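You operate a simulated robot arm through the tools that you are given. There is no shell and no other tool. Be economical: measure what you need, move in short steps, check, and stop when the job is done.

The job below is to be done with a simulated two-armed robot. You get a single attempt, and the scene is never put back.

## Task
Pick up the white tub labelled "wipes" from the top of the work table with one hand, pass it to the other hand and put it on the top of the bumper. Set down upright: white tub.
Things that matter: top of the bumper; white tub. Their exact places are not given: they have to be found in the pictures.

The check looks at the end state, three seconds after you hand in, the way a careful person would. Anything else that was tipped, shoved, dropped, spilled or broken makes it a failure.

## Robot
Two 7-joint arms with two-finger parallel grippers on one trunk, on a base that drives. Base frame: it is fixed to the floor where the robot stands at the start and does not move with it; the origin is under the middle of the robot, x ahead of it, y to its left, z up; the surface under the hand at the start is at about z = 750. Readings come in mm, rad, newtons and seconds.
The left shoulder is at the start at [50, 209, 1171], the right one opposite. With the tool pointing down near the work surface each hand reaches from about 100 to 900 mm from the robot's upright axis, wherever it stands, measured 20 degrees to its own side. Places, roughly: top of the bumper (104x12 cm) [-3600, 2560, 480]. Payload 4.4 kg a hand.
Tool frame (each hand has its own): the origin (TCP) lies between the finger pads and is the grasp point; the fingertips stand 23 mm ahead of it; z points along the fingers, y is the line along which they close. Largest opening 94 mm; finger width 38, thickness 10; the body of the gripper, 54 by 96 mm, starts 39 mm behind the TCP.
Orientation is that of the tool frame in the base frame, as a unit quaternion [x, y, z, w]. With the fingers straight down and closing along the base's y, the tool's x points along the base's -x, its y along +y and its z along -z.

## Interface
- The arms move only by the tool drive_tool. It takes "left_plan", "right_plan" or both (then of equal length, played together; a hand with none holds still); each is text: rows parted by semicolons, each of 7 numbers parted by spaces: the turn, a rotation vector about the tool's x, y, z in units of 5 degrees (1.0 is 5 degrees), then the shift along the tool's x, y, z in units of 50 mm (1.0 is 50 mm), then the gripper command, from -1 (shut) to 1 (fully open), values between in proportion. In form: ax ay az x y z fingers; .... A call has 1 to 10 rows; each row shifts and turns the commanded pose from where the row before left it, along the tool's axes as they then stand. A call with a number of a shift or a turn outside -1 to 1 is refused whole. Each row takes 0.2 s and may step no farther than 50 mm and 0.15 rad from the row before; otherwise, or with a gripper value out of range, the whole call is refused. Where a pose cannot be reached the arm comes as near as it can. A force on the tool above 40 N (or 10 N above the force at the start of the call, whichever is more), or a blocked arm, ends the call early, and 0.2 s more pass. The fingers move at their own pace (about 108 mm/s each) and stop on an object; they squeeze with about 34 N. The grip force told is the motor's: it shows also when the fingers shut on nothing. Time passes only in rows, and 0.2 s behind the last, so rows that do not move let the fingers close. It gives the time, the measured TCP pose, the force on the tool (base axes), the opening and the grip force at its end, in the units of the frame above (readings bear some noise), with the torque about the TCP (base axes, N m) and any sound that the robot's microphone picked up.
- Cameras (640 x 400 px; columns grow to the right, rows downward): "scene" is now at [139.9, 40.9, 1329.7]; the picture's right is [0.50, -0.87, 0.00], its down [-0.59, -0.34, -0.74] and it looks along [0.64, 0.37, -0.68] (base axes); focal length 272 px, centre (320, 200). "left" rides on the left gripper at [86, -16, -74] in its tool frame; the picture's right is [0.18, 0.98, 0.00], its down [-0.58, 0.11, -0.81] and it looks along [-0.79, 0.15, 0.59] (tool axes); focal length 243 px, centre (320, 200). "right" rides on the right gripper at [87, 16, -74] in its tool frame; the picture's right is [-0.18, 0.98, 0.00], its down [-0.58, -0.11, -0.81] and it looks along [-0.79, -0.15, 0.59] (tool axes); focal length 243 px, centre (320, 200).
- get_image(camera): a new picture of that camera. The clock stands still meanwhile.
- slide_trunk(by): slides the trunk up (or, below 0, down) by that many mm; the arms and the scene camera ride with it, the base frame stays. It gives what a move gives, with no picture.
- roll_base(legs): drives the robot by 1 to 6 legs, each [ahead, left, turn to the left] in mm, mm and rad, along the robot's own axes; the way and the turn of a leg run together, so that a leg with both is an arc; at most 1500 mm and 3.142 rad a leg. The arms and the cameras ride along, it lands a little off, and it stops where it bumps. It gives what a move gives.
- pan_tilt(pan, tilt): turns the head with the scene camera to pan (to the left, within 1.396 rad either way) and tilt (down, from -0.506 to 1.204), counted from straight ahead of the robot. It gives what a move gives.
- locate(camera, pixels): there is no depth. For up to 12 entries [column, row, z] of the newest picture of that camera ("zoom" is the newest enlarged one), the place [x, y] in the base frame at which the ray of that pixel passes the height z, good to about 2 mm. The clock stands still meanwhile.
- zoom(camera, box): a new picture of the part [left, top, right, bottom] of that camera's present view, enlarged. The clock stands still meanwhile.
- close_job(): hands the job in; it is judged then, once.

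Work in short steps. Measure before you move; look again where a grasp or a placing could have gone wrong, and mend it. You have 80 turns and 70 pictures in all, those below and enlarged ones among them. Open the grippers and draw the arms clear of the work before you hand the job in, unless the task says otherwise; then end with one line.

The tools are called after "Call:" as name(argument=value, ...) on one line, values as JSON. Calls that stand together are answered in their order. drive_tool: Moves the arms, as the interface text tells. Its arguments: {"type":"object","properties":{"left_plan":{"type":"string"},"right_plan":{"type":"string"}},"required":[]} The other tools are called the same way: slide_trunk (by) slides the trunk up or down; roll_base (legs) drives the base; pan_tilt (pan, tilt) turns the head that bears the scene camera; get_image (camera) takes a picture; locate (camera, pixels) gives the place at which the rays of pixels pass given heights; zoom (camera, box) takes an enlarged picture of a part of a camera's view; close_job () hands the job in.

At the start:

```text
time: 0.0
left_eef_pos: [386.7, 588.3, 979.8]
left_ee_rot: [0.0, 1.0, 0.0, 0.0]
left_force: [0.4, -0.8, -0.5]
left_torque: [0.01, -0.03, -0.04]
left_gripper_width: 94.0
left_grip_force: 0.2
right_eef_pos: [580.4, 101.1, 1027.5]
right_ee_rot: [0.0, 1.0, 0.0, 0.0]
right_force: [-1.1, 0.4, 0.2]
right_torque: [0.01, 0.0, 0.0]
right_gripper_width: 94.0
right_grip_force: 0.0
trunk travel left (down, up): [-250.0, 313.0]
robot x, y, heading: [-0.1, 4.9, 0.001]
head pan, tilt: [0.52, 0.744]
```

scene: 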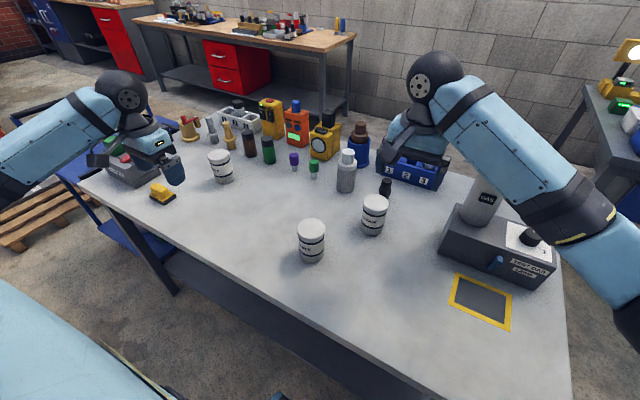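
right: 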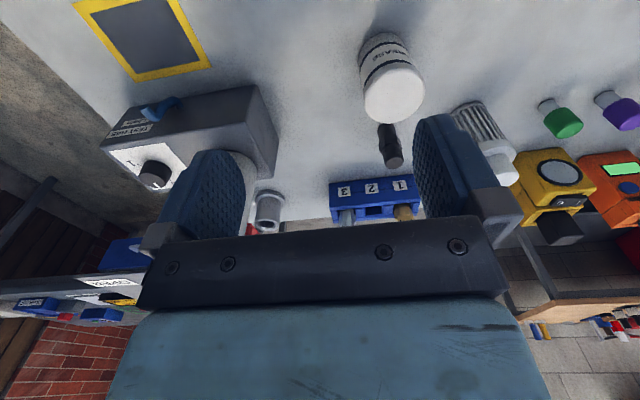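
left: 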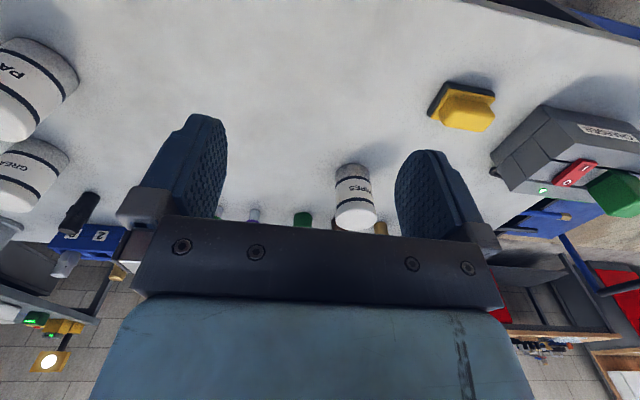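

Three white tubs appear in the scene at (221,166), (312,240) and (374,214). In the left picture the one at (355,195) seems to read "..IPES". I zoom in to confirm the label.

Call:
zoom(camera="scene", box=[180, 130, 270, 200])

Call:
zoom(camera="left", box=[300, 140, 420, 240])

```text
5.71 times, centred on (225, 165) of scene
```

zoom: 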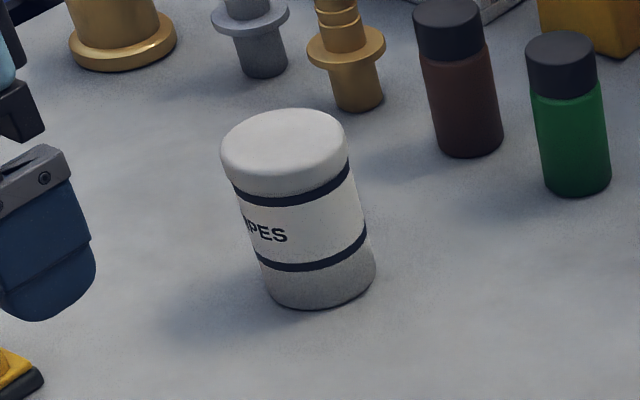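

```text
4.00 times, centred on (360, 190) of left
```

zoom: 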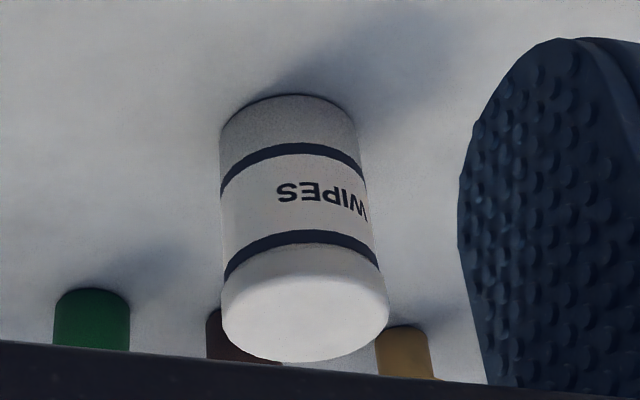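

The "wipes" tub is confirmed. I locate its base and top from both cameras.

Call:
locate(camera="scene", pixels=[[224.5, 179.3, 750], [216, 179.5, 750], [233.5, 176, 750], [213.5, 156, 850], [213.5, 156, 870], [218.7, 155, 840], [218.7, 155, 850], [218.7, 155, 860], [218.7, 155, 870], [203, 158, 870], [224.4, 155, 870]])

Call:
locate(camera="zoom", pixels=[[290, 97, 750], [222, 145, 750], [355, 135, 750], [305, 305, 840], [305, 305, 850], [305, 305, 860], [305, 305, 870], [222, 300, 850], [388, 300, 850]])

```text
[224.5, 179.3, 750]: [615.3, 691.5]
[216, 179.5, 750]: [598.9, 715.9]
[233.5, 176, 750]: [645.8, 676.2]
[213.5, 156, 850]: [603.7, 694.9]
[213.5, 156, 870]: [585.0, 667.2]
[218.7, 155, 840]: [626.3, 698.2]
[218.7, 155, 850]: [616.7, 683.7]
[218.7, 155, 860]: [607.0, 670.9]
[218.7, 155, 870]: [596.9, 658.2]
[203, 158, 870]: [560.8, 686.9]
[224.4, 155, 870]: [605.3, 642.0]
```

```text
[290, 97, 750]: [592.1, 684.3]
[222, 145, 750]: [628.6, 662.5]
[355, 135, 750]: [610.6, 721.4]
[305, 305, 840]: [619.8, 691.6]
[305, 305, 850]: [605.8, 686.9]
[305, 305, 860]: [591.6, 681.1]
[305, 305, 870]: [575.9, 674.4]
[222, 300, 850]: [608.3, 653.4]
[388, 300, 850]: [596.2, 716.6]
```

Two-view fit: tub centre is about (622, 693), diameter about 64, top at z≈842. I move the left hand above it at the present height, which is clear of everything, and locate the neighbouring bottles.

Call:
drive_tool(left_plan="0 0 0 -0.784 0.349 0 1;0 0 0 -0.784 0.349 0 1;0 0 0 -0.784 0.349 0 1;0 0 0 -0.784 0.349 0 1;0 0 0 -0.784 0.349 0 1;0 0 0 -0.784 0.349 0 1;0 0 0 0 0 0 1")

Call:
locate(camera="scene", pixels=[[250, 157, 750], [230, 149, 750], [270, 163, 750], [160, 198, 750]])

Call:
get_image(camera="left")

Call:
get_image(camera="scene")

```text
time: 1.6
left_eef_pos: [620.6, 693.3, 980.0]
left_ee_rot: [0.0, 1.0, 0.0, 0.0]
left_force: [1.0, -0.1, 0.0]
left_torque: [0.01, 0.0, 0.03]
left_gripper_width: 94.1
left_grip_force: 0.1
right_eef_pos: [580.3, 101.7, 1028.4]
right_ee_rot: [0.001, 1.0, 0.0, 0.001]
right_force: [0.0, 0.5, 0.2]
right_torque: [-0.02, -0.01, 0.0]
right_gripper_width: 93.8
right_grip_force: 0.0
trunk travel left (down, up): [-250.0, 313.0]
robot x, y, heading: [0.0, -0.6, 0.001]
head pan, tilt: [0.52, 0.744]
```

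```text
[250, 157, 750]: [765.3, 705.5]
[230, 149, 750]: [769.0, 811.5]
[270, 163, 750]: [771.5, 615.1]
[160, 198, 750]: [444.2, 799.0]
```

```text
64 pictures are left
```

left: 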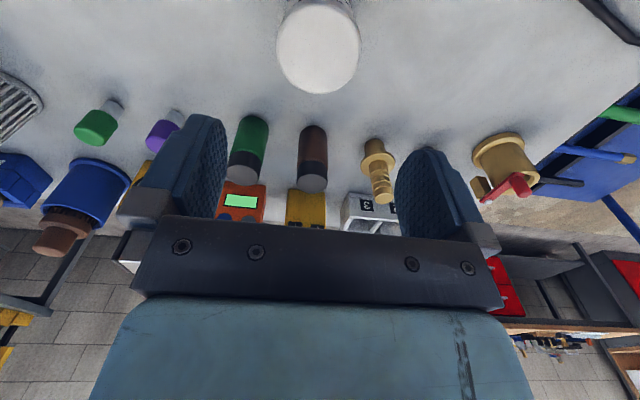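

```text
63 pictures are left
```

scene: 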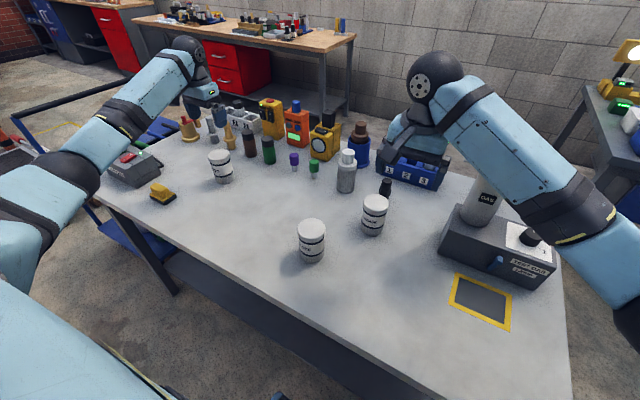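

Tub top disc in the left view: edges at columns 276 and 360, rows about 5–94. I locate its centre at the assumed top height.

Call:
locate(camera="left", pixels=[[318, 48, 842], [276, 48, 842], [360, 48, 842], [318, 94, 842], [318, 5, 842], [312, 183, 840]])

```text
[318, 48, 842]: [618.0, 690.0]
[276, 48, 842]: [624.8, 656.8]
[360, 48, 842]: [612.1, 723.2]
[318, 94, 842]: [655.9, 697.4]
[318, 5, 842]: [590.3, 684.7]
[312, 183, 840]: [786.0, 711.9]
```

Centre is about (621, 691), diameter about 66: the hand is aligned within 2 mm. I go down to z=815.

Call:
drive_tool(left_plan="0 0 0 0 -0.04 0.8 1;0 0 0 0 0 0.8 1;0 0 0 0 0 0.7 1;0 0 0 0 0 0.5 1;0 0 0 0 0 0.5 1;0 0 0 0 0 0 1")

Call:
get_image(camera="left")

```text
time: 3.0
left_eef_pos: [619.6, 690.0, 815.3]
left_ee_rot: [0.0, 1.0, -0.001, 0.001]
left_force: [-0.4, -0.1, -0.7]
left_torque: [-0.05, 0.01, 0.02]
left_gripper_width: 94.0
left_grip_force: 0.0
right_eef_pos: [579.0, 100.9, 1027.9]
right_ee_rot: [0.0, 1.0, 0.0, 0.001]
right_force: [-0.5, -0.4, -0.3]
right_torque: [-0.03, -0.02, 0.01]
right_gripper_width: 93.9
right_grip_force: 0.1
trunk travel left (down, up): [-250.0, 313.0]
robot x, y, heading: [-4.1, -5.2, -0.0]
head pan, tilt: [0.52, 0.744]
```

```text
62 pictures are left
```

left: 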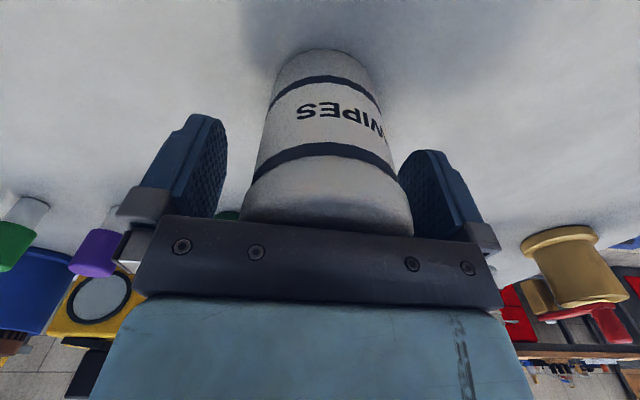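

The tub stands between the fingers. I close and hold.

Call:
drive_tool(left_plan="0 0 0 0 0.05 0 0.5;0 0 0 0 0 0 -1;0 0 0 0 0 0 -1;0 0 0 0 0 0 -1")

```text
time: 4.0
left_eef_pos: [620.7, 691.8, 816.4]
left_ee_rot: [0.0, 1.0, 0.0, 0.0]
left_force: [-0.4, -0.5, 1.0]
left_torque: [0.01, 0.0, -0.01]
left_gripper_width: 64.9
left_grip_force: 34.0
right_eef_pos: [581.2, 101.4, 1028.0]
right_ee_rot: [0.0, 1.0, 0.001, 0.001]
right_force: [0.0, -0.2, -0.6]
right_torque: [0.01, 0.02, -0.05]
right_gripper_width: 94.0
right_grip_force: 0.1
trunk travel left (down, up): [-250.0, 313.0]
robot x, y, heading: [-3.4, 2.0, 0.006]
head pan, tilt: [0.52, 0.744]
```

The grip is 65 mm wide and firm. I lift the tub to z≈1040 while the right hand draws back to about (450, -100).

Call:
drive_tool(left_plan="0 0 0 0 0 -0.75 -1;0 0 0 0 0 -0.75 -1;0 0 0 0 0 -0.75 -1;0 0 0 0 0 -0.75 -1;0 0 0 0 0 -0.75 -1;0 0 0 0 0 -0.75 -1;0 0 0 0 0 0 -1", right_plan="0 0 0 0.433 -0.667 0 1;0 0 0 0.433 -0.667 0 1;0 0 0 0.433 -0.667 0 1;0 0 0 0.433 -0.667 0 1;0 0 0 0.433 -0.667 0 1;0 0 0 0.433 -0.667 0 1;0 0 0 0 0 0 1")

```text
time: 5.6
left_eef_pos: [623.9, 696.3, 1038.4]
left_ee_rot: [0.0, 1.0, -0.001, 0.0]
left_force: [0.1, -0.1, -2.6]
left_torque: [-0.04, 0.02, -0.05]
left_gripper_width: 64.7
left_grip_force: 33.9
right_eef_pos: [450.4, -100.3, 1026.7]
right_ee_rot: [0.001, 1.0, -0.001, -0.001]
right_force: [-0.4, 0.8, -0.6]
right_torque: [-0.03, -0.01, 0.02]
right_gripper_width: 94.1
right_grip_force: 0.1
trunk travel left (down, up): [-250.0, 313.0]
robot x, y, heading: [1.2, -3.0, 0.001]
head pan, tilt: [0.52, 0.744]
```

Lifted. Now the left hand brings the tub to about (460, 255), and the right hand starts turning its fingers toward +y with the camera side up (120° about tool (-1,1,1)).

Call:
drive_tool(left_plan="0 0 0 0.33 -0.88 0 -1;0 0 0 0.33 -0.88 0 -1;0 0 0 0.33 -0.88 0 -1;0 0 0 0.33 -0.88 0 -1;0 0 0 0.33 -0.88 0 -1;0 0 0 0.33 -0.88 0 -1;0 0 0 0.33 -0.88 0 -1;0 0 0 0.33 -0.88 0 -1;0 0 0 0.33 -0.88 0 -1;0 0 0 0.33 -0.88 0 -1", right_plan="-0.9238 0.9238 0.9238 0 0 0 1;-0.9238 0.9238 0.9238 0 0 0 1;-0.9238 0.9238 0.9238 0 0 0 1;-0.9238 0.9238 0.9238 0 0 0 1;-0.9238 0.9238 0.9238 0 0 0 1;-0.9238 0.9238 0.9238 0 0 0 1;-0.9238 0.9238 0.9238 0 0 0 1;-0.9238 0.9238 0.9238 0 0 0 1;-0.9238 0.9238 0.9238 0 0 0 1;-0.9238 0.9238 0.9238 0 0 0 1")

```text
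time: 7.8
left_eef_pos: [458.7, 252.5, 1041.1]
left_ee_rot: [0.001, 1.0, 0.001, 0.0]
left_force: [0.5, -0.3, -2.1]
left_torque: [-0.01, 0.0, 0.01]
left_gripper_width: 64.6
left_grip_force: 34.0
right_eef_pos: [451.4, -100.2, 1027.8]
right_ee_rot: [0.371, 0.765, 0.372, -0.372]
right_force: [0.6, 0.6, -0.8]
right_torque: [-0.02, -0.01, -0.02]
right_gripper_width: 94.2
right_grip_force: 0.1
trunk travel left (down, up): [-250.0, 313.0]
robot x, y, heading: [1.1, -0.2, -0.003]
head pan, tilt: [0.52, 0.744]
```

The rotation is tracking well, so I finish the remaining 40°.

Call:
drive_tool(right_plan="-0.9238 0.9238 0.9238 0 0 0 1;-0.9238 0.9238 0.9238 0 0 0 1;-0.9238 0.9238 0.9238 0 0 0 1;-0.9238 0.9238 0.9238 0 0 0 1;-0.9238 0.9238 0.9238 0 0 0 1;0 0 0 0 0 0 1")

Call:
pan_tilt(pan=0.3, tilt=0.744)

Call:
get_image(camera="right")

Call:
get_image(camera="scene")

Call:
get_image(camera="left")

```text
time: 9.2
left_eef_pos: [458.3, 253.4, 1040.5]
left_ee_rot: [0.0, 1.0, 0.001, -0.001]
left_force: [-0.4, 0.5, -2.1]
left_torque: [0.0, -0.05, -0.01]
left_gripper_width: 65.1
left_grip_force: 34.0
right_eef_pos: [449.9, -98.4, 1027.5]
right_ee_rot: [0.501, 0.499, 0.5, -0.5]
right_force: [-0.3, -0.7, 0.5]
right_torque: [0.01, -0.01, -0.01]
right_gripper_width: 93.7
right_grip_force: 0.1
trunk travel left (down, up): [-250.0, 313.0]
robot x, y, heading: [-0.7, 0.3, -0.001]
head pan, tilt: [0.52, 0.744]
```

```text
time: 9.9
left_eef_pos: [458.3, 254.1, 1041.9]
left_ee_rot: [-0.001, 1.0, 0.0, 0.0]
left_force: [0.7, 0.4, -2.9]
left_torque: [-0.01, 0.01, -0.02]
left_gripper_width: 64.9
left_grip_force: 34.2
right_eef_pos: [451.0, -98.2, 1028.4]
right_ee_rot: [-0.499, -0.501, -0.499, 0.501]
right_force: [0.5, -0.6, 0.3]
right_torque: [0.03, 0.01, 0.01]
right_gripper_width: 93.9
right_grip_force: 0.1
trunk travel left (down, up): [-250.0, 313.0]
robot x, y, heading: [-0.1, -0.5, 0.001]
head pan, tilt: [0.3, 0.744]
```

```text
61 pictures are left
```

right: 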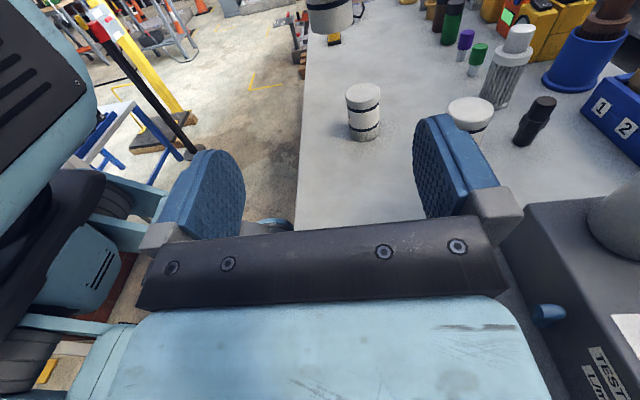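

```text
60 pictures are left
```

scene: 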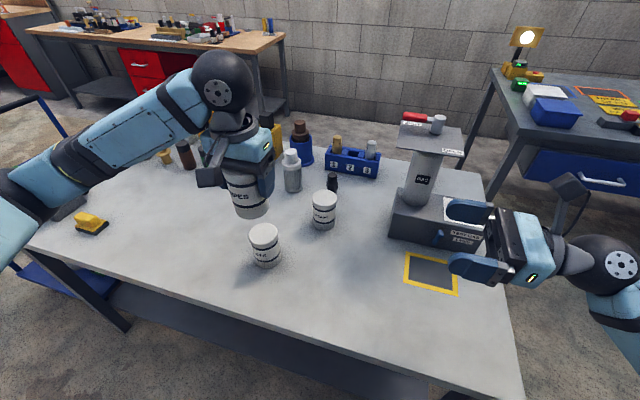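

```text
59 pictures are left
```

left: 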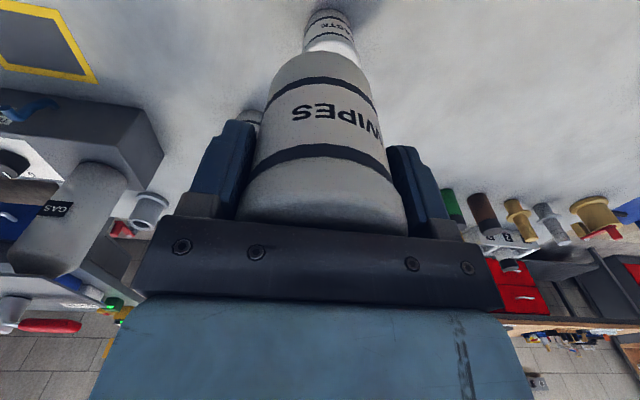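

The right hand now points along +y with its camera bracket up. The tub sits at about (459, 253), bottom ≈975. I approach to y≈150 aligned at x≈459, z≈1017, then look.

Call:
drive_tool(right_plan="0 0 0 -0.22 0.16 0 1;0 0 0 0 0 0.83 1;0 0 0 0 0 0.83 1;0 0 0 0 0 0.83 1;0 0 0 0 0 0.83 1;0 0 0 0 0 0.83 1;0 0 0 0 0 0.83 1;0 0 0 0 0 0 1")

Call:
get_image(camera="right")

Call:
get_image(camera="scene")

```text
time: 11.8
left_eef_pos: [459.5, 253.4, 1040.6]
left_ee_rot: [0.0, 1.0, 0.0, 0.0]
left_force: [-0.4, -0.3, -3.3]
left_torque: [0.0, 0.01, 0.02]
left_gripper_width: 64.8
left_grip_force: 34.2
right_eef_pos: [456.5, 151.6, 1017.1]
right_ee_rot: [0.5, 0.5, 0.501, -0.5]
right_force: [-1.2, -0.5, -0.4]
right_torque: [0.01, -0.02, -0.01]
right_gripper_width: 93.9
right_grip_force: 0.1
trunk travel left (down, up): [-250.0, 313.0]
robot x, y, heading: [0.1, 2.6, 0.003]
head pan, tilt: [0.3, 0.744]
```

```text
58 pictures are left
```

right: 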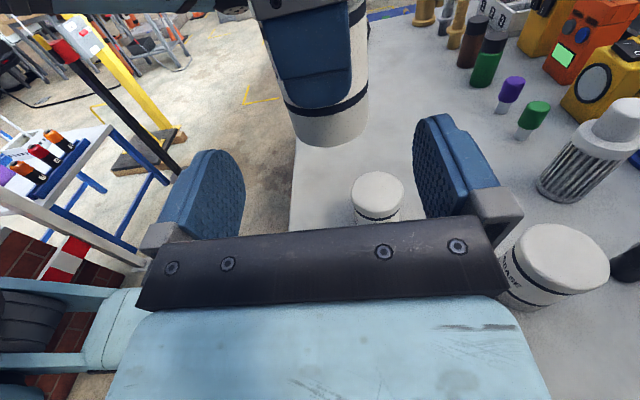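

```text
57 pictures are left
```

scene: 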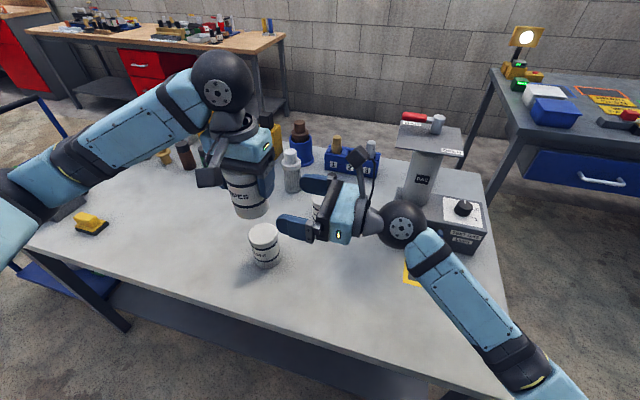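

The tub comes up ahead at (325,130). I check its x position with edges at the bottom plane.

Call:
locate(camera="right", pixels=[[330, 147, 975], [289, 118, 975], [368, 110, 975], [285, 100, 989], [369, 90, 989]])

```text
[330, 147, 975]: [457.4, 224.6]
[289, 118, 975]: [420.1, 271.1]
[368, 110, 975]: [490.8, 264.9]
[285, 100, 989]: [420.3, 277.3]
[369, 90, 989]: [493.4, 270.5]
```

The tub is centred at x≈457 with its near edge at y≈222, so it is aligned. I advance to y≈242.

Call:
drive_tool(right_plan="0 0 0 0 0 0.6 1;0 0 0 0 0 0.5 1;0 0 0 0 0 0.4 1;0 0 0 0 0 0.3 1;0 0 0 0 0 0 1")

Call:
get_image(camera="right")

Call:
zoom(camera="scene", box=[160, 100, 400, 250])

```text
time: 12.9
left_eef_pos: [458.5, 252.1, 1040.5]
left_ee_rot: [0.0, 1.0, 0.0, 0.0]
left_force: [0.3, -0.1, -2.5]
left_torque: [0.02, 0.0, 0.02]
left_gripper_width: 65.0
left_grip_force: 33.8
right_eef_pos: [459.6, 242.3, 1016.3]
right_ee_rot: [0.501, 0.499, 0.501, -0.499]
right_force: [-0.2, 0.3, 0.2]
right_torque: [0.01, 0.04, 0.0]
right_gripper_width: 94.1
right_grip_force: 0.0
trunk travel left (down, up): [-250.0, 313.0]
robot x, y, heading: [1.0, 1.6, -0.002]
head pan, tilt: [0.3, 0.744]
```

```text
56 pictures are left
```

right: 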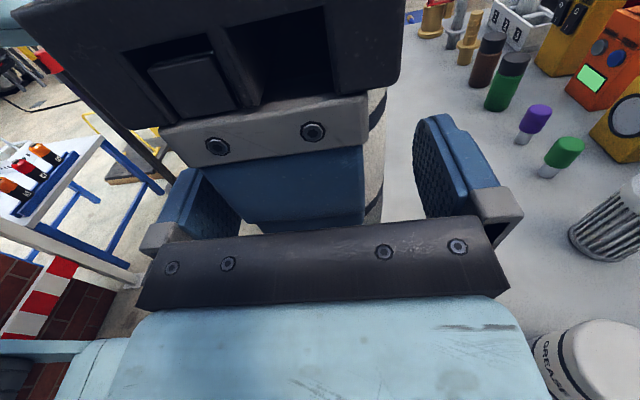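

```text
2.67 times, centred on (280, 175) of scene
```

zoom: 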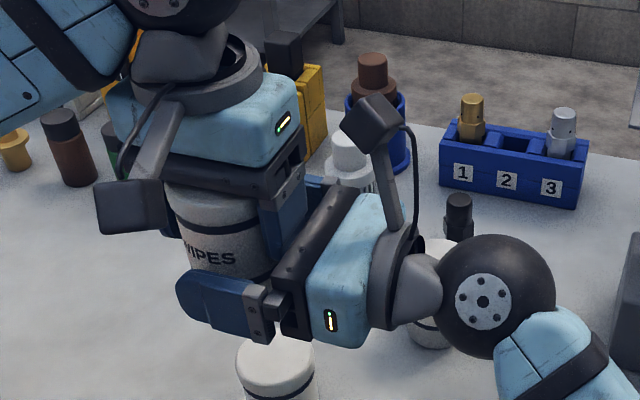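

No contact, and the fingers straddle the tub. I close the right hand.

Call:
drive_tool(right_plan="0 0 0 0 0 0 0.4;0 0 0 0 0 0 -1;0 0 0 0 0 0 -1;0 0 0 0 0 0 -1")

```text
time: 13.9
left_eef_pos: [459.2, 253.2, 1040.6]
left_ee_rot: [-0.001, 1.0, 0.0, 0.0]
left_force: [10.7, 1.1, -1.8]
left_torque: [0.19, 0.47, 0.27]
left_gripper_width: 64.9
left_grip_force: 33.5
right_eef_pos: [459.0, 241.8, 1015.2]
right_ee_rot: [0.499, 0.501, 0.5, -0.5]
right_force: [-10.3, 0.2, 0.2]
right_torque: [-0.15, -0.69, -0.19]
right_gripper_width: 64.6
right_grip_force: 34.4
trunk travel left (down, up): [-250.0, 313.0]
robot x, y, heading: [-0.8, 0.8, 0.004]
head pan, tilt: [0.3, 0.744]
```

Both hands hold it, with a 10 N sideways stress. I ease the right hand 1.5 mm toward -x.

Call:
drive_tool(right_plan="0 0 0 0 -0.03 0 -1;0 0 0 0 0 0 -1")

```text
time: 14.6
left_eef_pos: [459.0, 252.4, 1040.0]
left_ee_rot: [0.001, 1.0, -0.001, 0.0]
left_force: [-0.7, -9.8, -0.4]
left_torque: [-0.08, 0.5, 0.33]
left_gripper_width: 64.9
left_grip_force: 34.0
right_eef_pos: [459.3, 241.0, 1016.3]
right_ee_rot: [-0.5, -0.5, -0.499, 0.5]
right_force: [0.6, 10.0, 0.5]
right_torque: [-0.23, -0.45, -0.32]
right_gripper_width: 64.8
right_grip_force: 34.3
trunk travel left (down, up): [-250.0, 313.0]
robot x, y, heading: [1.4, 3.0, -0.002]
head pan, tilt: [0.3, 0.744]
```

Stress is low. Right palm lies about 7 mm from the left's -y finger, so I open the left only to about 71 mm and raise it straight up.

Call:
drive_tool(left_plan="0 0 0 0 0 0 0.51;0 0 0 0 0 0 0.51;0 0 0 0 0 0 0.51")

```text
time: 15.3
left_eef_pos: [459.5, 253.6, 1039.3]
left_ee_rot: [0.0, 1.0, 0.0, 0.0]
left_force: [0.1, 0.8, 0.4]
left_torque: [-0.03, -0.02, -0.01]
left_gripper_width: 70.9
left_grip_force: 0.1
right_eef_pos: [457.6, 241.3, 1017.0]
right_ee_rot: [0.5, 0.5, 0.5, -0.5]
right_force: [-0.6, -0.3, -0.4]
right_torque: [-0.04, -0.02, -0.02]
right_gripper_width: 64.6
right_grip_force: 34.0
trunk travel left (down, up): [-250.0, 313.0]
robot x, y, heading: [-2.0, 0.1, 0.002]
head pan, tilt: [0.3, 0.744]
```

Left is free. I raise it 120 mm, then move it away to +y.

Call:
drive_tool(left_plan="0 0 0 0 0 -0.4 0.51;0 0 0 0 0 -0.6 0.51;0 0 0 0 0 -0.7 0.51;0 0 0 0 0 -0.7 0.51;0 0 0 0 0.9 0 0.51;0 0 0 0 0.9 0 0.51;0 0 0 0 0.9 0 0.51;0 0 0 0 0.9 0 0.51;0 0 0 0 0 0 0.51")

Call:
get_image(camera="scene")

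```text
time: 17.4
left_eef_pos: [456.9, 431.9, 1159.4]
left_ee_rot: [0.0, 1.0, 0.0, 0.0]
left_force: [-0.3, -0.7, 0.9]
left_torque: [0.03, 0.05, 0.01]
left_gripper_width: 71.0
left_grip_force: 0.1
right_eef_pos: [458.7, 240.9, 1016.1]
right_ee_rot: [0.5, 0.501, 0.5, -0.5]
right_force: [-0.6, -0.3, 0.5]
right_torque: [-0.05, -0.04, -0.03]
right_gripper_width: 64.6
right_grip_force: 34.2
trunk travel left (down, up): [-250.0, 313.0]
robot x, y, heading: [2.3, 2.4, -0.002]
head pan, tilt: [0.3, 0.744]
```

```text
54 pictures are left
```

scene: 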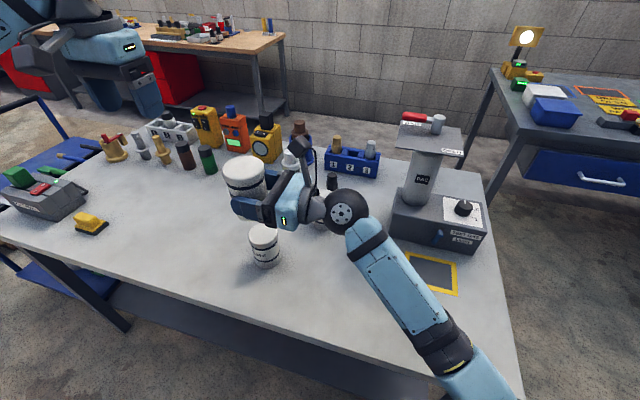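

The tub is in the right hand, upright. Before driving, I look to the left and right for obstacles.

Call:
pan_tilt(pan=1.396, tilt=0.4)

Call:
get_image(camera="scene")

Call:
pan_tilt(pan=-1.396, tilt=0.5)

Call:
get_image(camera="scene")

```text
time: 18.7
left_eef_pos: [457.1, 431.1, 1159.3]
left_ee_rot: [0.0, 1.0, 0.0, -0.001]
left_force: [-0.4, 0.1, -0.1]
left_torque: [0.0, 0.04, 0.01]
left_gripper_width: 71.0
left_grip_force: 0.1
right_eef_pos: [457.2, 240.4, 1016.2]
right_ee_rot: [0.5, 0.5, 0.499, -0.5]
right_force: [-0.6, -0.2, -0.1]
right_torque: [-0.06, 0.04, 0.02]
right_gripper_width: 64.5
right_grip_force: 33.9
trunk travel left (down, up): [-250.0, 313.0]
robot x, y, heading: [0.9, -1.3, -0.004]
head pan, tilt: [1.396, 0.4]
```

```text
53 pictures are left
```

scene: 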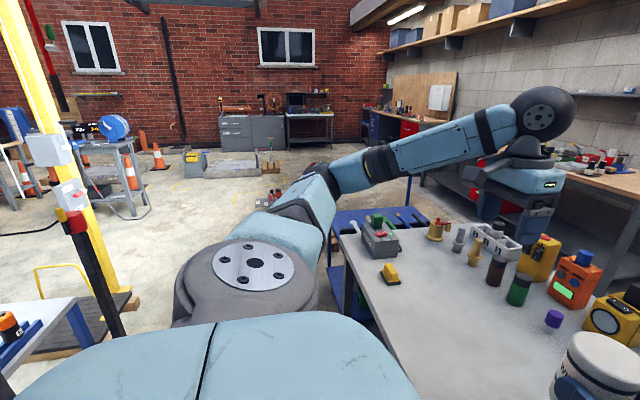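

```text
time: 21.1
left_eef_pos: [455.6, 431.5, 1160.3]
left_ee_rot: [0.0, 1.0, 0.001, 0.0]
left_force: [0.2, -0.5, 0.3]
left_torque: [-0.02, 0.0, -0.01]
left_gripper_width: 71.2
left_grip_force: 0.2
right_eef_pos: [457.8, 242.0, 1017.7]
right_ee_rot: [0.499, 0.5, 0.5, -0.5]
right_force: [1.0, 0.0, 0.3]
right_torque: [-0.06, -0.02, 0.01]
right_gripper_width: 64.7
right_grip_force: 34.4
trunk travel left (down, up): [-250.0, 313.0]
robot x, y, heading: [0.4, 2.0, 0.002]
head pan, tilt: [-1.396, 0.499]
```

```text
52 pictures are left
```

scene: 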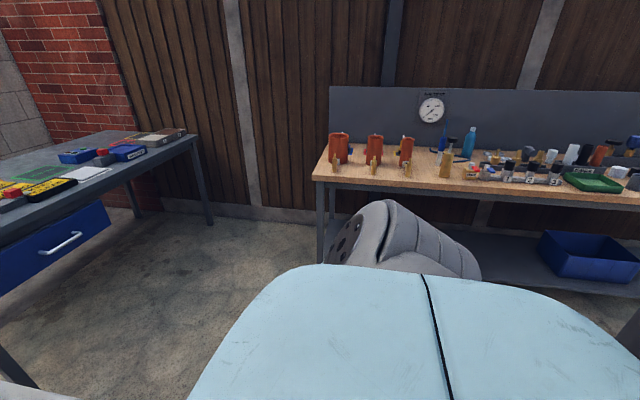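

A small table lies behind-left (lower left of the first picture) and a yellow lift post behind it. I look there again, tilted lower, to measure.

Call:
pan_tilt(pan=1.396, tilt=0.15)

Call:
get_image(camera="scene")

Call:
locate(camera="scene", pixels=[[75, 240, 750], [100, 270, 0], [130, 240, 0], [200, 250, 0], [20, 260, 0], [20, 200, 0], [130, 320, 0]])

```text
time: 23.6
left_eef_pos: [457.4, 431.7, 1158.9]
left_ee_rot: [0.001, 1.0, 0.0, -0.001]
left_force: [0.1, 0.2, -0.5]
left_torque: [-0.01, 0.03, -0.02]
left_gripper_width: 70.9
left_grip_force: 0.0
right_eef_pos: [457.5, 240.5, 1016.3]
right_ee_rot: [0.5, 0.5, 0.5, -0.5]
right_force: [-0.6, 0.4, -0.4]
right_torque: [-0.02, -0.03, 0.01]
right_gripper_width: 64.4
right_grip_force: 33.8
trunk travel left (down, up): [-250.0, 313.0]
robot x, y, heading: [-3.5, 5.7, 0.005]
head pan, tilt: [1.396, 0.15]
```

```text
51 pictures are left
```

scene: 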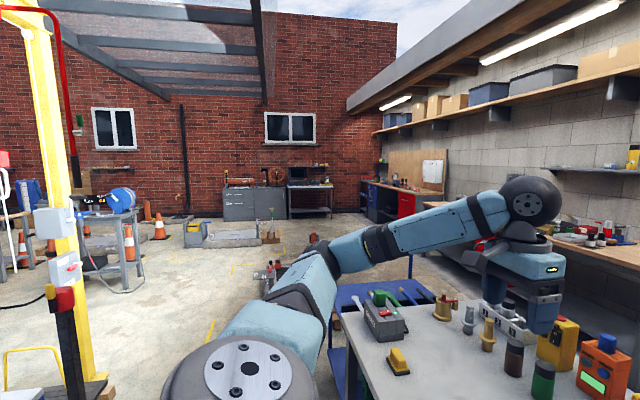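

```text
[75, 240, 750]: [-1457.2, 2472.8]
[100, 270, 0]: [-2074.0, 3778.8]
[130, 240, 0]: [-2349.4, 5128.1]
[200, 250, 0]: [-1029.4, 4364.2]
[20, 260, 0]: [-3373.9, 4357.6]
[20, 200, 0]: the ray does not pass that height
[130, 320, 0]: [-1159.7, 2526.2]
```

I locate the small table's corner from the last right-hand picture (corner at about (105,130)) and the post base from the scene.

Call:
locate(camera="right", pixels=[[105, 138, 750], [105, 138, 900], [0, 228, 750], [0, 228, 900], [140, 265, 0], [165, 185, 0], [60, 260, 0], [120, 165, 0]])

Call:
locate(camera="scene", pixels=[[85, 385, 0], [105, 378, 0], [5, 385, 0], [240, 320, 0]])

Call:
get_image(camera="right")

```text
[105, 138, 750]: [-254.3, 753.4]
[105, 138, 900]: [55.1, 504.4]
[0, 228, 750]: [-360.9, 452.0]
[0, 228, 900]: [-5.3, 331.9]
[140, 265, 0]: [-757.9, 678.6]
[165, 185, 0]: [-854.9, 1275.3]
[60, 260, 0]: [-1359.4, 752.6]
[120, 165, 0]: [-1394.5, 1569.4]
```

```text
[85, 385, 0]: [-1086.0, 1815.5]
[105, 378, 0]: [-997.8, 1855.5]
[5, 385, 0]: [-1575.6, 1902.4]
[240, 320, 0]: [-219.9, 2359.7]
```

```text
50 pictures are left
```

right: 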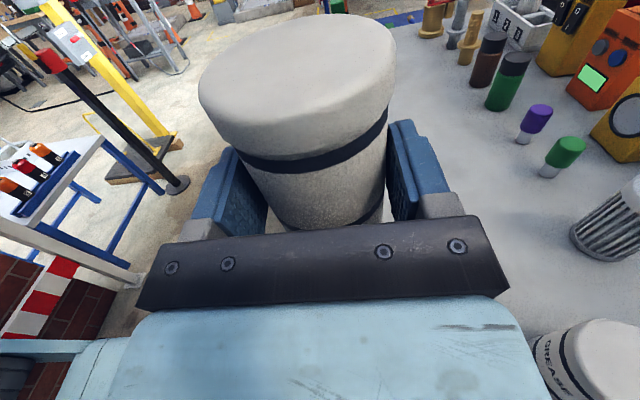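

The small table is low (about 0.5 m) with feet near (-760,680) and (-860,1270). The lift post base is near (-1000,1850). I pull both hands nearer the body before driving.

Call:
drive_tool(left_plan="0 0 0 0.7 0 0 0.51;0 0 0 0.7 0 0 0.51;0 0 0 0.7 0 0 0.51;0 0 0 0.7 0 0 0.51", right_plan="0 0 0 0 -0.6 -0.35 -1;0 0 0 0 -0.6 -0.35 -1;0 0 0 0 -0.6 -0.35 -1;0 0 0 0 0 -0.35 -1")

Call:
roll_base(legs=[[-250, 0, 0]])

Call:
pan_tilt(pan=1.396, tilt=0.5)

Call:
get_image(camera="scene")

```text
time: 24.6
left_eef_pos: [314.1, 431.4, 1160.5]
left_ee_rot: [0.0, 1.0, 0.0, 0.0]
left_force: [-0.6, -0.4, 0.0]
left_torque: [0.03, -0.01, -0.03]
left_gripper_width: 71.0
left_grip_force: 0.0
right_eef_pos: [375.6, 167.2, 1036.4]
right_ee_rot: [0.486, 0.515, 0.515, -0.483]
right_force: [-0.6, -0.2, -2.9]
right_torque: [-0.06, 0.02, -0.05]
right_gripper_width: 64.6
right_grip_force: 33.6
trunk travel left (down, up): [-250.0, 313.0]
robot x, y, heading: [0.3, -4.8, -0.003]
head pan, tilt: [1.396, 0.15]
```

```text
time: 26.4
left_eef_pos: [65.3, 433.0, 1159.3]
left_ee_rot: [-0.001, 1.0, 0.0, 0.001]
left_force: [0.1, -0.2, 0.5]
left_torque: [0.03, -0.05, -0.02]
left_gripper_width: 70.8
left_grip_force: 0.1
right_eef_pos: [128.0, 168.5, 1032.6]
right_ee_rot: [0.487, 0.517, 0.512, -0.483]
right_force: [-0.7, 0.1, -1.5]
right_torque: [-0.05, 0.02, 0.0]
right_gripper_width: 64.6
right_grip_force: 33.8
trunk travel left (down, up): [-250.0, 313.0]
robot x, y, heading: [-250.2, -0.5, 0.003]
head pan, tilt: [1.396, 0.15]
```

```text
time: 27.2
left_eef_pos: [66.1, 432.8, 1158.0]
left_ee_rot: [-0.001, 1.0, 0.0, 0.001]
left_force: [0.5, 0.5, -0.5]
left_torque: [0.03, 0.01, -0.01]
left_gripper_width: 70.9
left_grip_force: 0.0
right_eef_pos: [128.7, 168.1, 1032.3]
right_ee_rot: [0.488, 0.517, 0.512, -0.483]
right_force: [-0.5, 0.5, -3.8]
right_torque: [-0.04, -0.05, 0.02]
right_gripper_width: 64.6
right_grip_force: 33.7
trunk travel left (down, up): [-250.0, 313.0]
robot x, y, heading: [-249.3, -1.1, -0.001]
head pan, tilt: [1.396, 0.499]
```

```text
49 pictures are left
```

scene: 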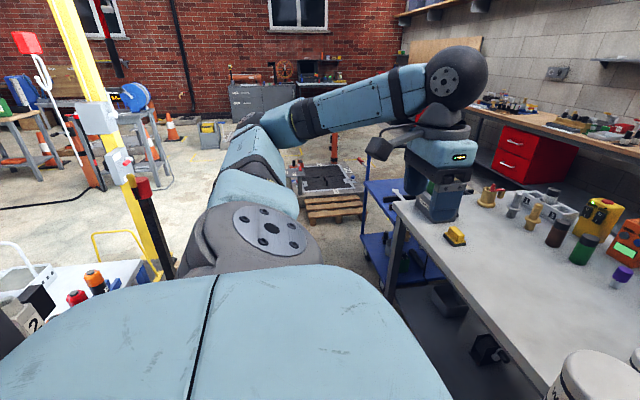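

The space left of the robot looks open. I turn left 1.3 rad in place and look ahead.

Call:
roll_base(legs=[[0, 0, 1.3]])

Call:
pan_tilt(pan=0.6, tilt=0.35)

Call:
get_image(camera="scene")

Call:
pan_tilt(pan=1.396, tilt=0.35)

Call:
get_image(camera="scene")

```text
time: 30.9
left_eef_pos: [-578.8, 420.4, 1158.2]
left_ee_rot: [-0.604, 0.797, 0.0, 0.0]
left_force: [-0.3, 0.4, -0.2]
left_torque: [0.0, 0.02, 0.01]
left_gripper_width: 70.6
left_grip_force: 0.0
right_eef_pos: [-307.0, 408.3, 1031.4]
right_ee_rot: [0.079, 0.706, 0.117, -0.694]
right_force: [0.1, -0.1, -3.6]
right_torque: [-0.03, -0.05, -0.03]
right_gripper_width: 64.1
right_grip_force: 34.1
trunk travel left (down, up): [-250.0, 313.0]
robot x, y, heading: [-244.2, 0.4, 1.299]
head pan, tilt: [1.396, 0.499]
```

```text
time: 32.0
left_eef_pos: [-579.2, 420.5, 1159.6]
left_ee_rot: [-0.604, 0.797, 0.0, 0.0]
left_force: [-0.2, 0.2, 0.4]
left_torque: [-0.02, 0.01, -0.01]
left_gripper_width: 71.2
left_grip_force: 0.0
right_eef_pos: [-307.2, 407.3, 1031.8]
right_ee_rot: [0.078, 0.706, 0.117, -0.694]
right_force: [-0.2, -1.0, -3.2]
right_torque: [0.0, 0.0, 0.02]
right_gripper_width: 64.4
right_grip_force: 33.7
trunk travel left (down, up): [-250.0, 313.0]
robot x, y, heading: [-246.7, 1.5, 1.295]
head pan, tilt: [0.6, 0.351]
```

```text
48 pictures are left
```

scene: 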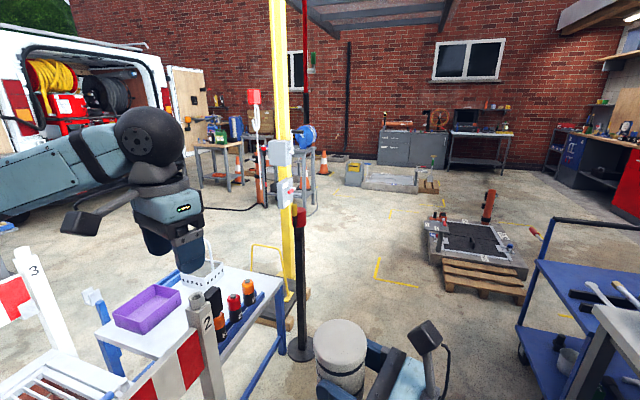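

```text
time: 33.1
left_eef_pos: [-579.4, 421.3, 1158.9]
left_ee_rot: [-0.604, 0.797, 0.0, 0.0]
left_force: [1.2, 0.9, 0.3]
left_torque: [-0.02, -0.02, 0.02]
left_gripper_width: 70.9
left_grip_force: 0.1
right_eef_pos: [-307.2, 409.3, 1031.4]
right_ee_rot: [0.077, 0.707, 0.117, -0.694]
right_force: [0.4, 1.0, -3.3]
right_torque: [0.01, -0.1, 0.0]
right_gripper_width: 64.5
right_grip_force: 34.3
trunk travel left (down, up): [-250.0, 313.0]
robot x, y, heading: [-246.2, 0.2, 1.295]
head pan, tilt: [1.396, 0.351]
```

```text
47 pictures are left
```

scene: 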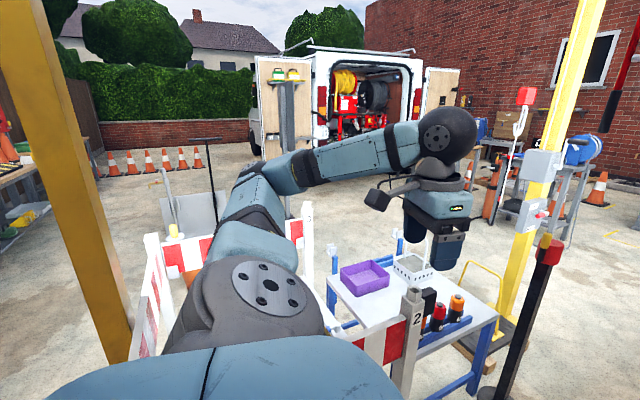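

The van at the back-left should carry the bumper. I view straight ahead to map the lane between the stanchion and the pallet/cart.

Call:
pan_tilt(pan=0.3, tilt=0.5)

Call:
get_image(camera="scene")

```text
time: 34.4
left_eef_pos: [-579.1, 419.7, 1158.4]
left_ee_rot: [-0.604, 0.797, 0.0, 0.0]
left_force: [-1.3, -0.6, 0.1]
left_torque: [0.0, -0.01, 0.02]
left_gripper_width: 70.9
left_grip_force: 0.0
right_eef_pos: [-306.6, 408.9, 1032.7]
right_ee_rot: [0.078, 0.706, 0.117, -0.694]
right_force: [-0.2, 1.0, -2.2]
right_torque: [-0.03, -0.06, -0.05]
right_gripper_width: 64.5
right_grip_force: 34.3
trunk travel left (down, up): [-250.0, 313.0]
robot x, y, heading: [-254.7, 0.9, 1.298]
head pan, tilt: [0.3, 0.499]
```

```text
46 pictures are left
```

scene: 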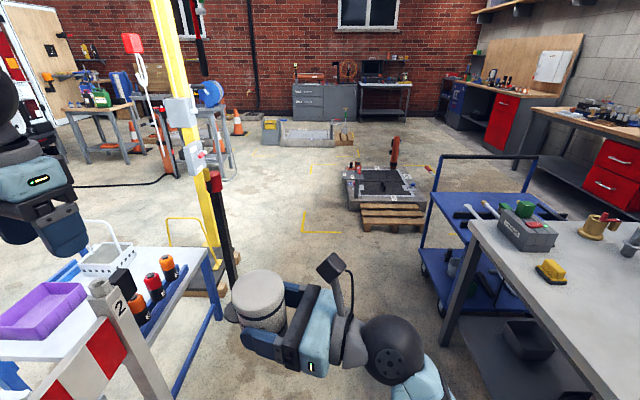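

Call:
locate(camera="scene", pixels=[[232, 290, 0], [218, 320, 0], [222, 295, 0], [230, 180, 0], [210, 182, 0], [440, 342, 0], [422, 275, 0], [362, 230, 0], [345, 205, 0], [120, 150, 0], [305, 232, 0]])

```text
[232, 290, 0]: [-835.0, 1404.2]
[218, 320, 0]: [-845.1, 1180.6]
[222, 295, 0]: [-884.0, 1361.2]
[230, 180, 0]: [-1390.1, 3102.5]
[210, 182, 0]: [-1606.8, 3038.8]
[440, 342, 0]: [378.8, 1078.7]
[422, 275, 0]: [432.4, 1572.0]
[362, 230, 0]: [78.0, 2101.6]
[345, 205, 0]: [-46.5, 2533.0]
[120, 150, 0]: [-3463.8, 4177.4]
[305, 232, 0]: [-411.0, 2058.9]
```

The lane at x≈-190 is clear from stanchion (-850) to cart (378). Then west along y≈2450 between post and bench. I turn to heading 90° and go ahead 1200.

Call:
roll_base(legs=[[0, -60, 0.275], [1100, 0, 0]])

Call:
pan_tilt(pan=0.7, tilt=0.5)

Call:
get_image(camera="scene")

```text
time: 41.0
left_eef_pos: [-634.9, 1400.8, 1158.6]
left_ee_rot: [0.713, -0.702, 0.0, 0.0]
left_force: [0.0, 0.3, -0.2]
left_torque: [0.01, 0.0, 0.02]
left_gripper_width: 71.1
left_grip_force: 0.1
right_eef_pos: [-372.0, 1467.1, 1030.9]
right_ee_rot: [-0.025, 0.71, 0.016, -0.703]
right_force: [0.0, 0.4, -3.9]
right_torque: [0.0, -0.03, -0.03]
right_gripper_width: 63.9
right_grip_force: 34.3
trunk travel left (down, up): [-250.0, 313.0]
robot x, y, heading: [-198.0, 1086.1, 1.587]
head pan, tilt: [0.3, 0.499]
```

```text
time: 41.9
left_eef_pos: [-634.0, 1399.7, 1158.6]
left_ee_rot: [0.713, -0.702, 0.0, 0.0]
left_force: [-1.3, -0.1, -0.6]
left_torque: [0.0, 0.01, 0.0]
left_gripper_width: 71.2
left_grip_force: 0.0
right_eef_pos: [-371.1, 1467.1, 1030.8]
right_ee_rot: [-0.024, 0.71, 0.016, -0.703]
right_force: [-0.1, -0.6, -3.0]
right_torque: [0.0, -0.05, 0.0]
right_gripper_width: 64.2
right_grip_force: 34.1
trunk travel left (down, up): [-250.0, 313.0]
robot x, y, heading: [-193.3, 1089.5, 1.588]
head pan, tilt: [0.7, 0.499]
```

```text
45 pictures are left
```

scene: 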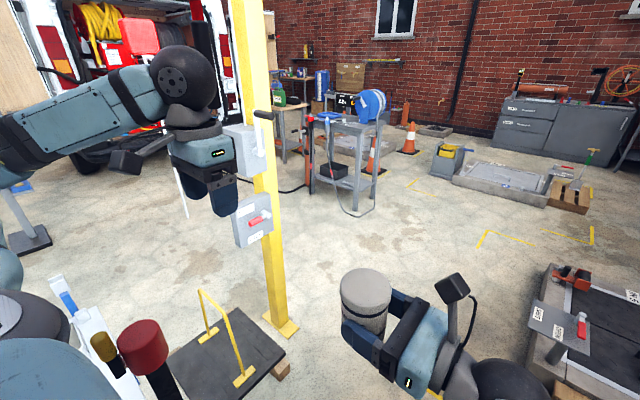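

Call:
locate(camera="scene", pixels=[[280, 328, 0], [297, 328, 0], [285, 365, 0], [200, 400, 0], [145, 335, 1100], [145, 335, 1000], [250, 220, 1000], [355, 215, 0], [320, 190, 0], [35, 240, 0], [535, 365, 0], [160, 170, 480]])

```text
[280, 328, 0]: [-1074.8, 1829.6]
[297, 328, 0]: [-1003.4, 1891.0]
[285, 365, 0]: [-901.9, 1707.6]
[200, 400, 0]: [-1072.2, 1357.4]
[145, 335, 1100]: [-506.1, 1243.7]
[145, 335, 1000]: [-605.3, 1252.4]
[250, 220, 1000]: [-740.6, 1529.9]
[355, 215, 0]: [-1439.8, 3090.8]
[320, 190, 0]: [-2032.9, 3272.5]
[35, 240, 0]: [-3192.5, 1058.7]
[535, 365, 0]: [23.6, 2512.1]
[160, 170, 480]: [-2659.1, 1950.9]
```

The gap between post (-1040,1850) and the pallet corner (~(60,2150)) is about 1.1 m, so I need to know how far the left elbow sticks out. I look left.

Call:
pan_tilt(pan=1.396, tilt=0.6)

Call:
get_image(camera="scene")

```text
time: 42.9
left_eef_pos: [-635.3, 1400.5, 1158.9]
left_ee_rot: [0.713, -0.701, 0.0, 0.0]
left_force: [-0.4, -0.9, 0.4]
left_torque: [-0.01, 0.0, 0.03]
left_gripper_width: 71.1
left_grip_force: 0.1
right_eef_pos: [-370.5, 1466.7, 1031.5]
right_ee_rot: [-0.024, 0.71, 0.015, -0.703]
right_force: [0.1, 0.2, -3.3]
right_torque: [0.03, -0.04, 0.01]
right_gripper_width: 64.4
right_grip_force: 33.9
trunk travel left (down, up): [-250.0, 313.0]
robot x, y, heading: [-200.4, 1091.3, 1.588]
head pan, tilt: [1.396, 0.6]
```

```text
44 pictures are left
```

scene: 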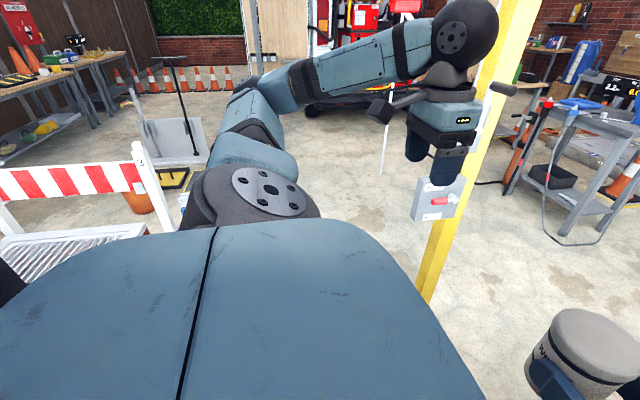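

Call:
locate(camera="scene", pixels=[[240, 90, 1200], [240, 90, 1250], [240, 90, 1300], [255, 105, 1200], [265, 195, 1171], [465, 25, 1300], [465, 25, 1340]])

```text
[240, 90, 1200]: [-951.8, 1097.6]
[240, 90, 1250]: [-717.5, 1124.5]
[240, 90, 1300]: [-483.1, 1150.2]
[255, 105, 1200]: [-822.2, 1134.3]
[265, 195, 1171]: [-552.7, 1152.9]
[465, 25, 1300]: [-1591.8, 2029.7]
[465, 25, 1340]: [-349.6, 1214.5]
```

The elbow reaches about 520–550 mm left of the robot axis. It is safer to turn west here and then strafe north, past the post. I turn left by 1.55.

Call:
roll_base(legs=[[0, 0, 1.55], [0, -400, 0]])

Call:
pan_tilt(pan=-0.3, tilt=0.5)

Call:
get_image(camera="scene")

```text
time: 50.7
left_eef_pos: [-514.7, 1059.1, 1158.7]
left_ee_rot: [1.0, -0.006, 0.001, 0.0]
left_force: [-0.4, 0.2, -0.3]
left_torque: [-0.01, -0.01, -0.04]
left_gripper_width: 70.9
left_grip_force: 0.0
right_eef_pos: [-573.6, 1326.2, 1032.1]
right_ee_rot: [0.513, -0.492, 0.479, 0.515]
right_force: [0.1, 0.7, -2.9]
right_torque: [0.05, -0.01, -0.02]
right_gripper_width: 64.0
right_grip_force: 34.3
trunk travel left (down, up): [-250.0, 313.0]
robot x, y, heading: [-195.0, 1487.3, 3.129]
head pan, tilt: [1.396, 0.6]
```

```text
time: 52.4
left_eef_pos: [-512.7, 1058.7, 1158.9]
left_ee_rot: [1.0, -0.006, 0.0, -0.001]
left_force: [-0.2, -0.4, -0.1]
left_torque: [0.02, 0.0, -0.01]
left_gripper_width: 71.0
left_grip_force: 0.1
right_eef_pos: [-572.7, 1324.4, 1031.0]
right_ee_rot: [0.513, -0.493, 0.478, 0.516]
right_force: [0.0, 0.5, -2.9]
right_torque: [0.03, 0.03, -0.01]
right_gripper_width: 64.1
right_grip_force: 34.2
trunk travel left (down, up): [-250.0, 313.0]
robot x, y, heading: [-193.0, 1489.3, 3.128]
head pan, tilt: [-0.3, 0.499]
```

```text
43 pictures are left
```

scene: 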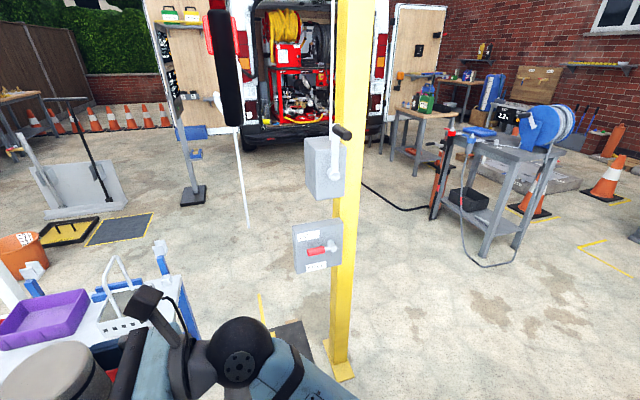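

The way north is clear. I strafe on with a little forward (keeping off the pallet) to about (-390, 2510).

Call:
roll_base(legs=[[190, -350, 0], [0, -680, 0]])

Call:
pan_tilt(pan=0.0, tilt=0.4)

Call:
get_image(camera="scene")

```text
time: 58.9
left_eef_pos: [-699.9, 1690.2, 1159.3]
left_ee_rot: [1.0, -0.008, 0.0, 0.0]
left_force: [0.0, -0.7, 0.0]
left_torque: [-0.01, -0.03, 0.0]
left_gripper_width: 71.1
left_grip_force: 0.0
right_eef_pos: [-757.4, 1955.4, 1030.2]
right_ee_rot: [0.511, -0.494, 0.477, 0.516]
right_force: [-0.1, 0.0, -3.3]
right_torque: [0.03, 0.01, 0.03]
right_gripper_width: 63.8
right_grip_force: 34.1
trunk travel left (down, up): [-250.0, 313.0]
robot x, y, heading: [-377.3, 2119.8, 3.126]
head pan, tilt: [-0.3, 0.499]
stopped in leg 2: the robot was blocked; the commanded pose is now the measured one
```

```text
time: 59.7
left_eef_pos: [-698.9, 1689.3, 1159.8]
left_ee_rot: [1.0, -0.009, 0.002, 0.0]
left_force: [-0.8, 0.9, -0.2]
left_torque: [0.01, 0.01, 0.0]
left_gripper_width: 70.9
left_grip_force: 0.1
right_eef_pos: [-755.7, 1955.2, 1030.8]
right_ee_rot: [0.512, -0.493, 0.477, 0.516]
right_force: [0.7, 0.4, -3.6]
right_torque: [0.02, 0.01, 0.0]
right_gripper_width: 64.0
right_grip_force: 33.7
trunk travel left (down, up): [-250.0, 313.0]
robot x, y, heading: [-374.3, 2114.5, 3.122]
head pan, tilt: [0.0, 0.4]
```

```text
42 pictures are left
```

scene: 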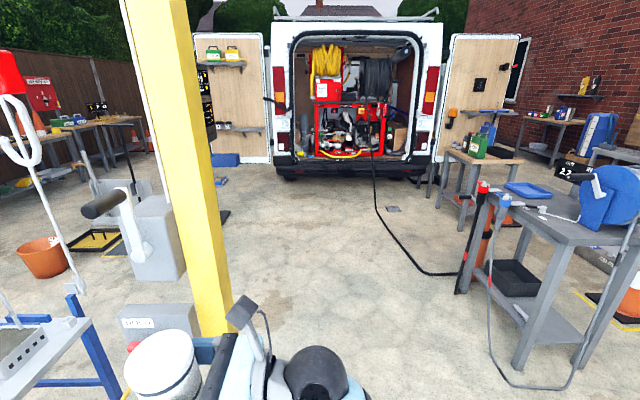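

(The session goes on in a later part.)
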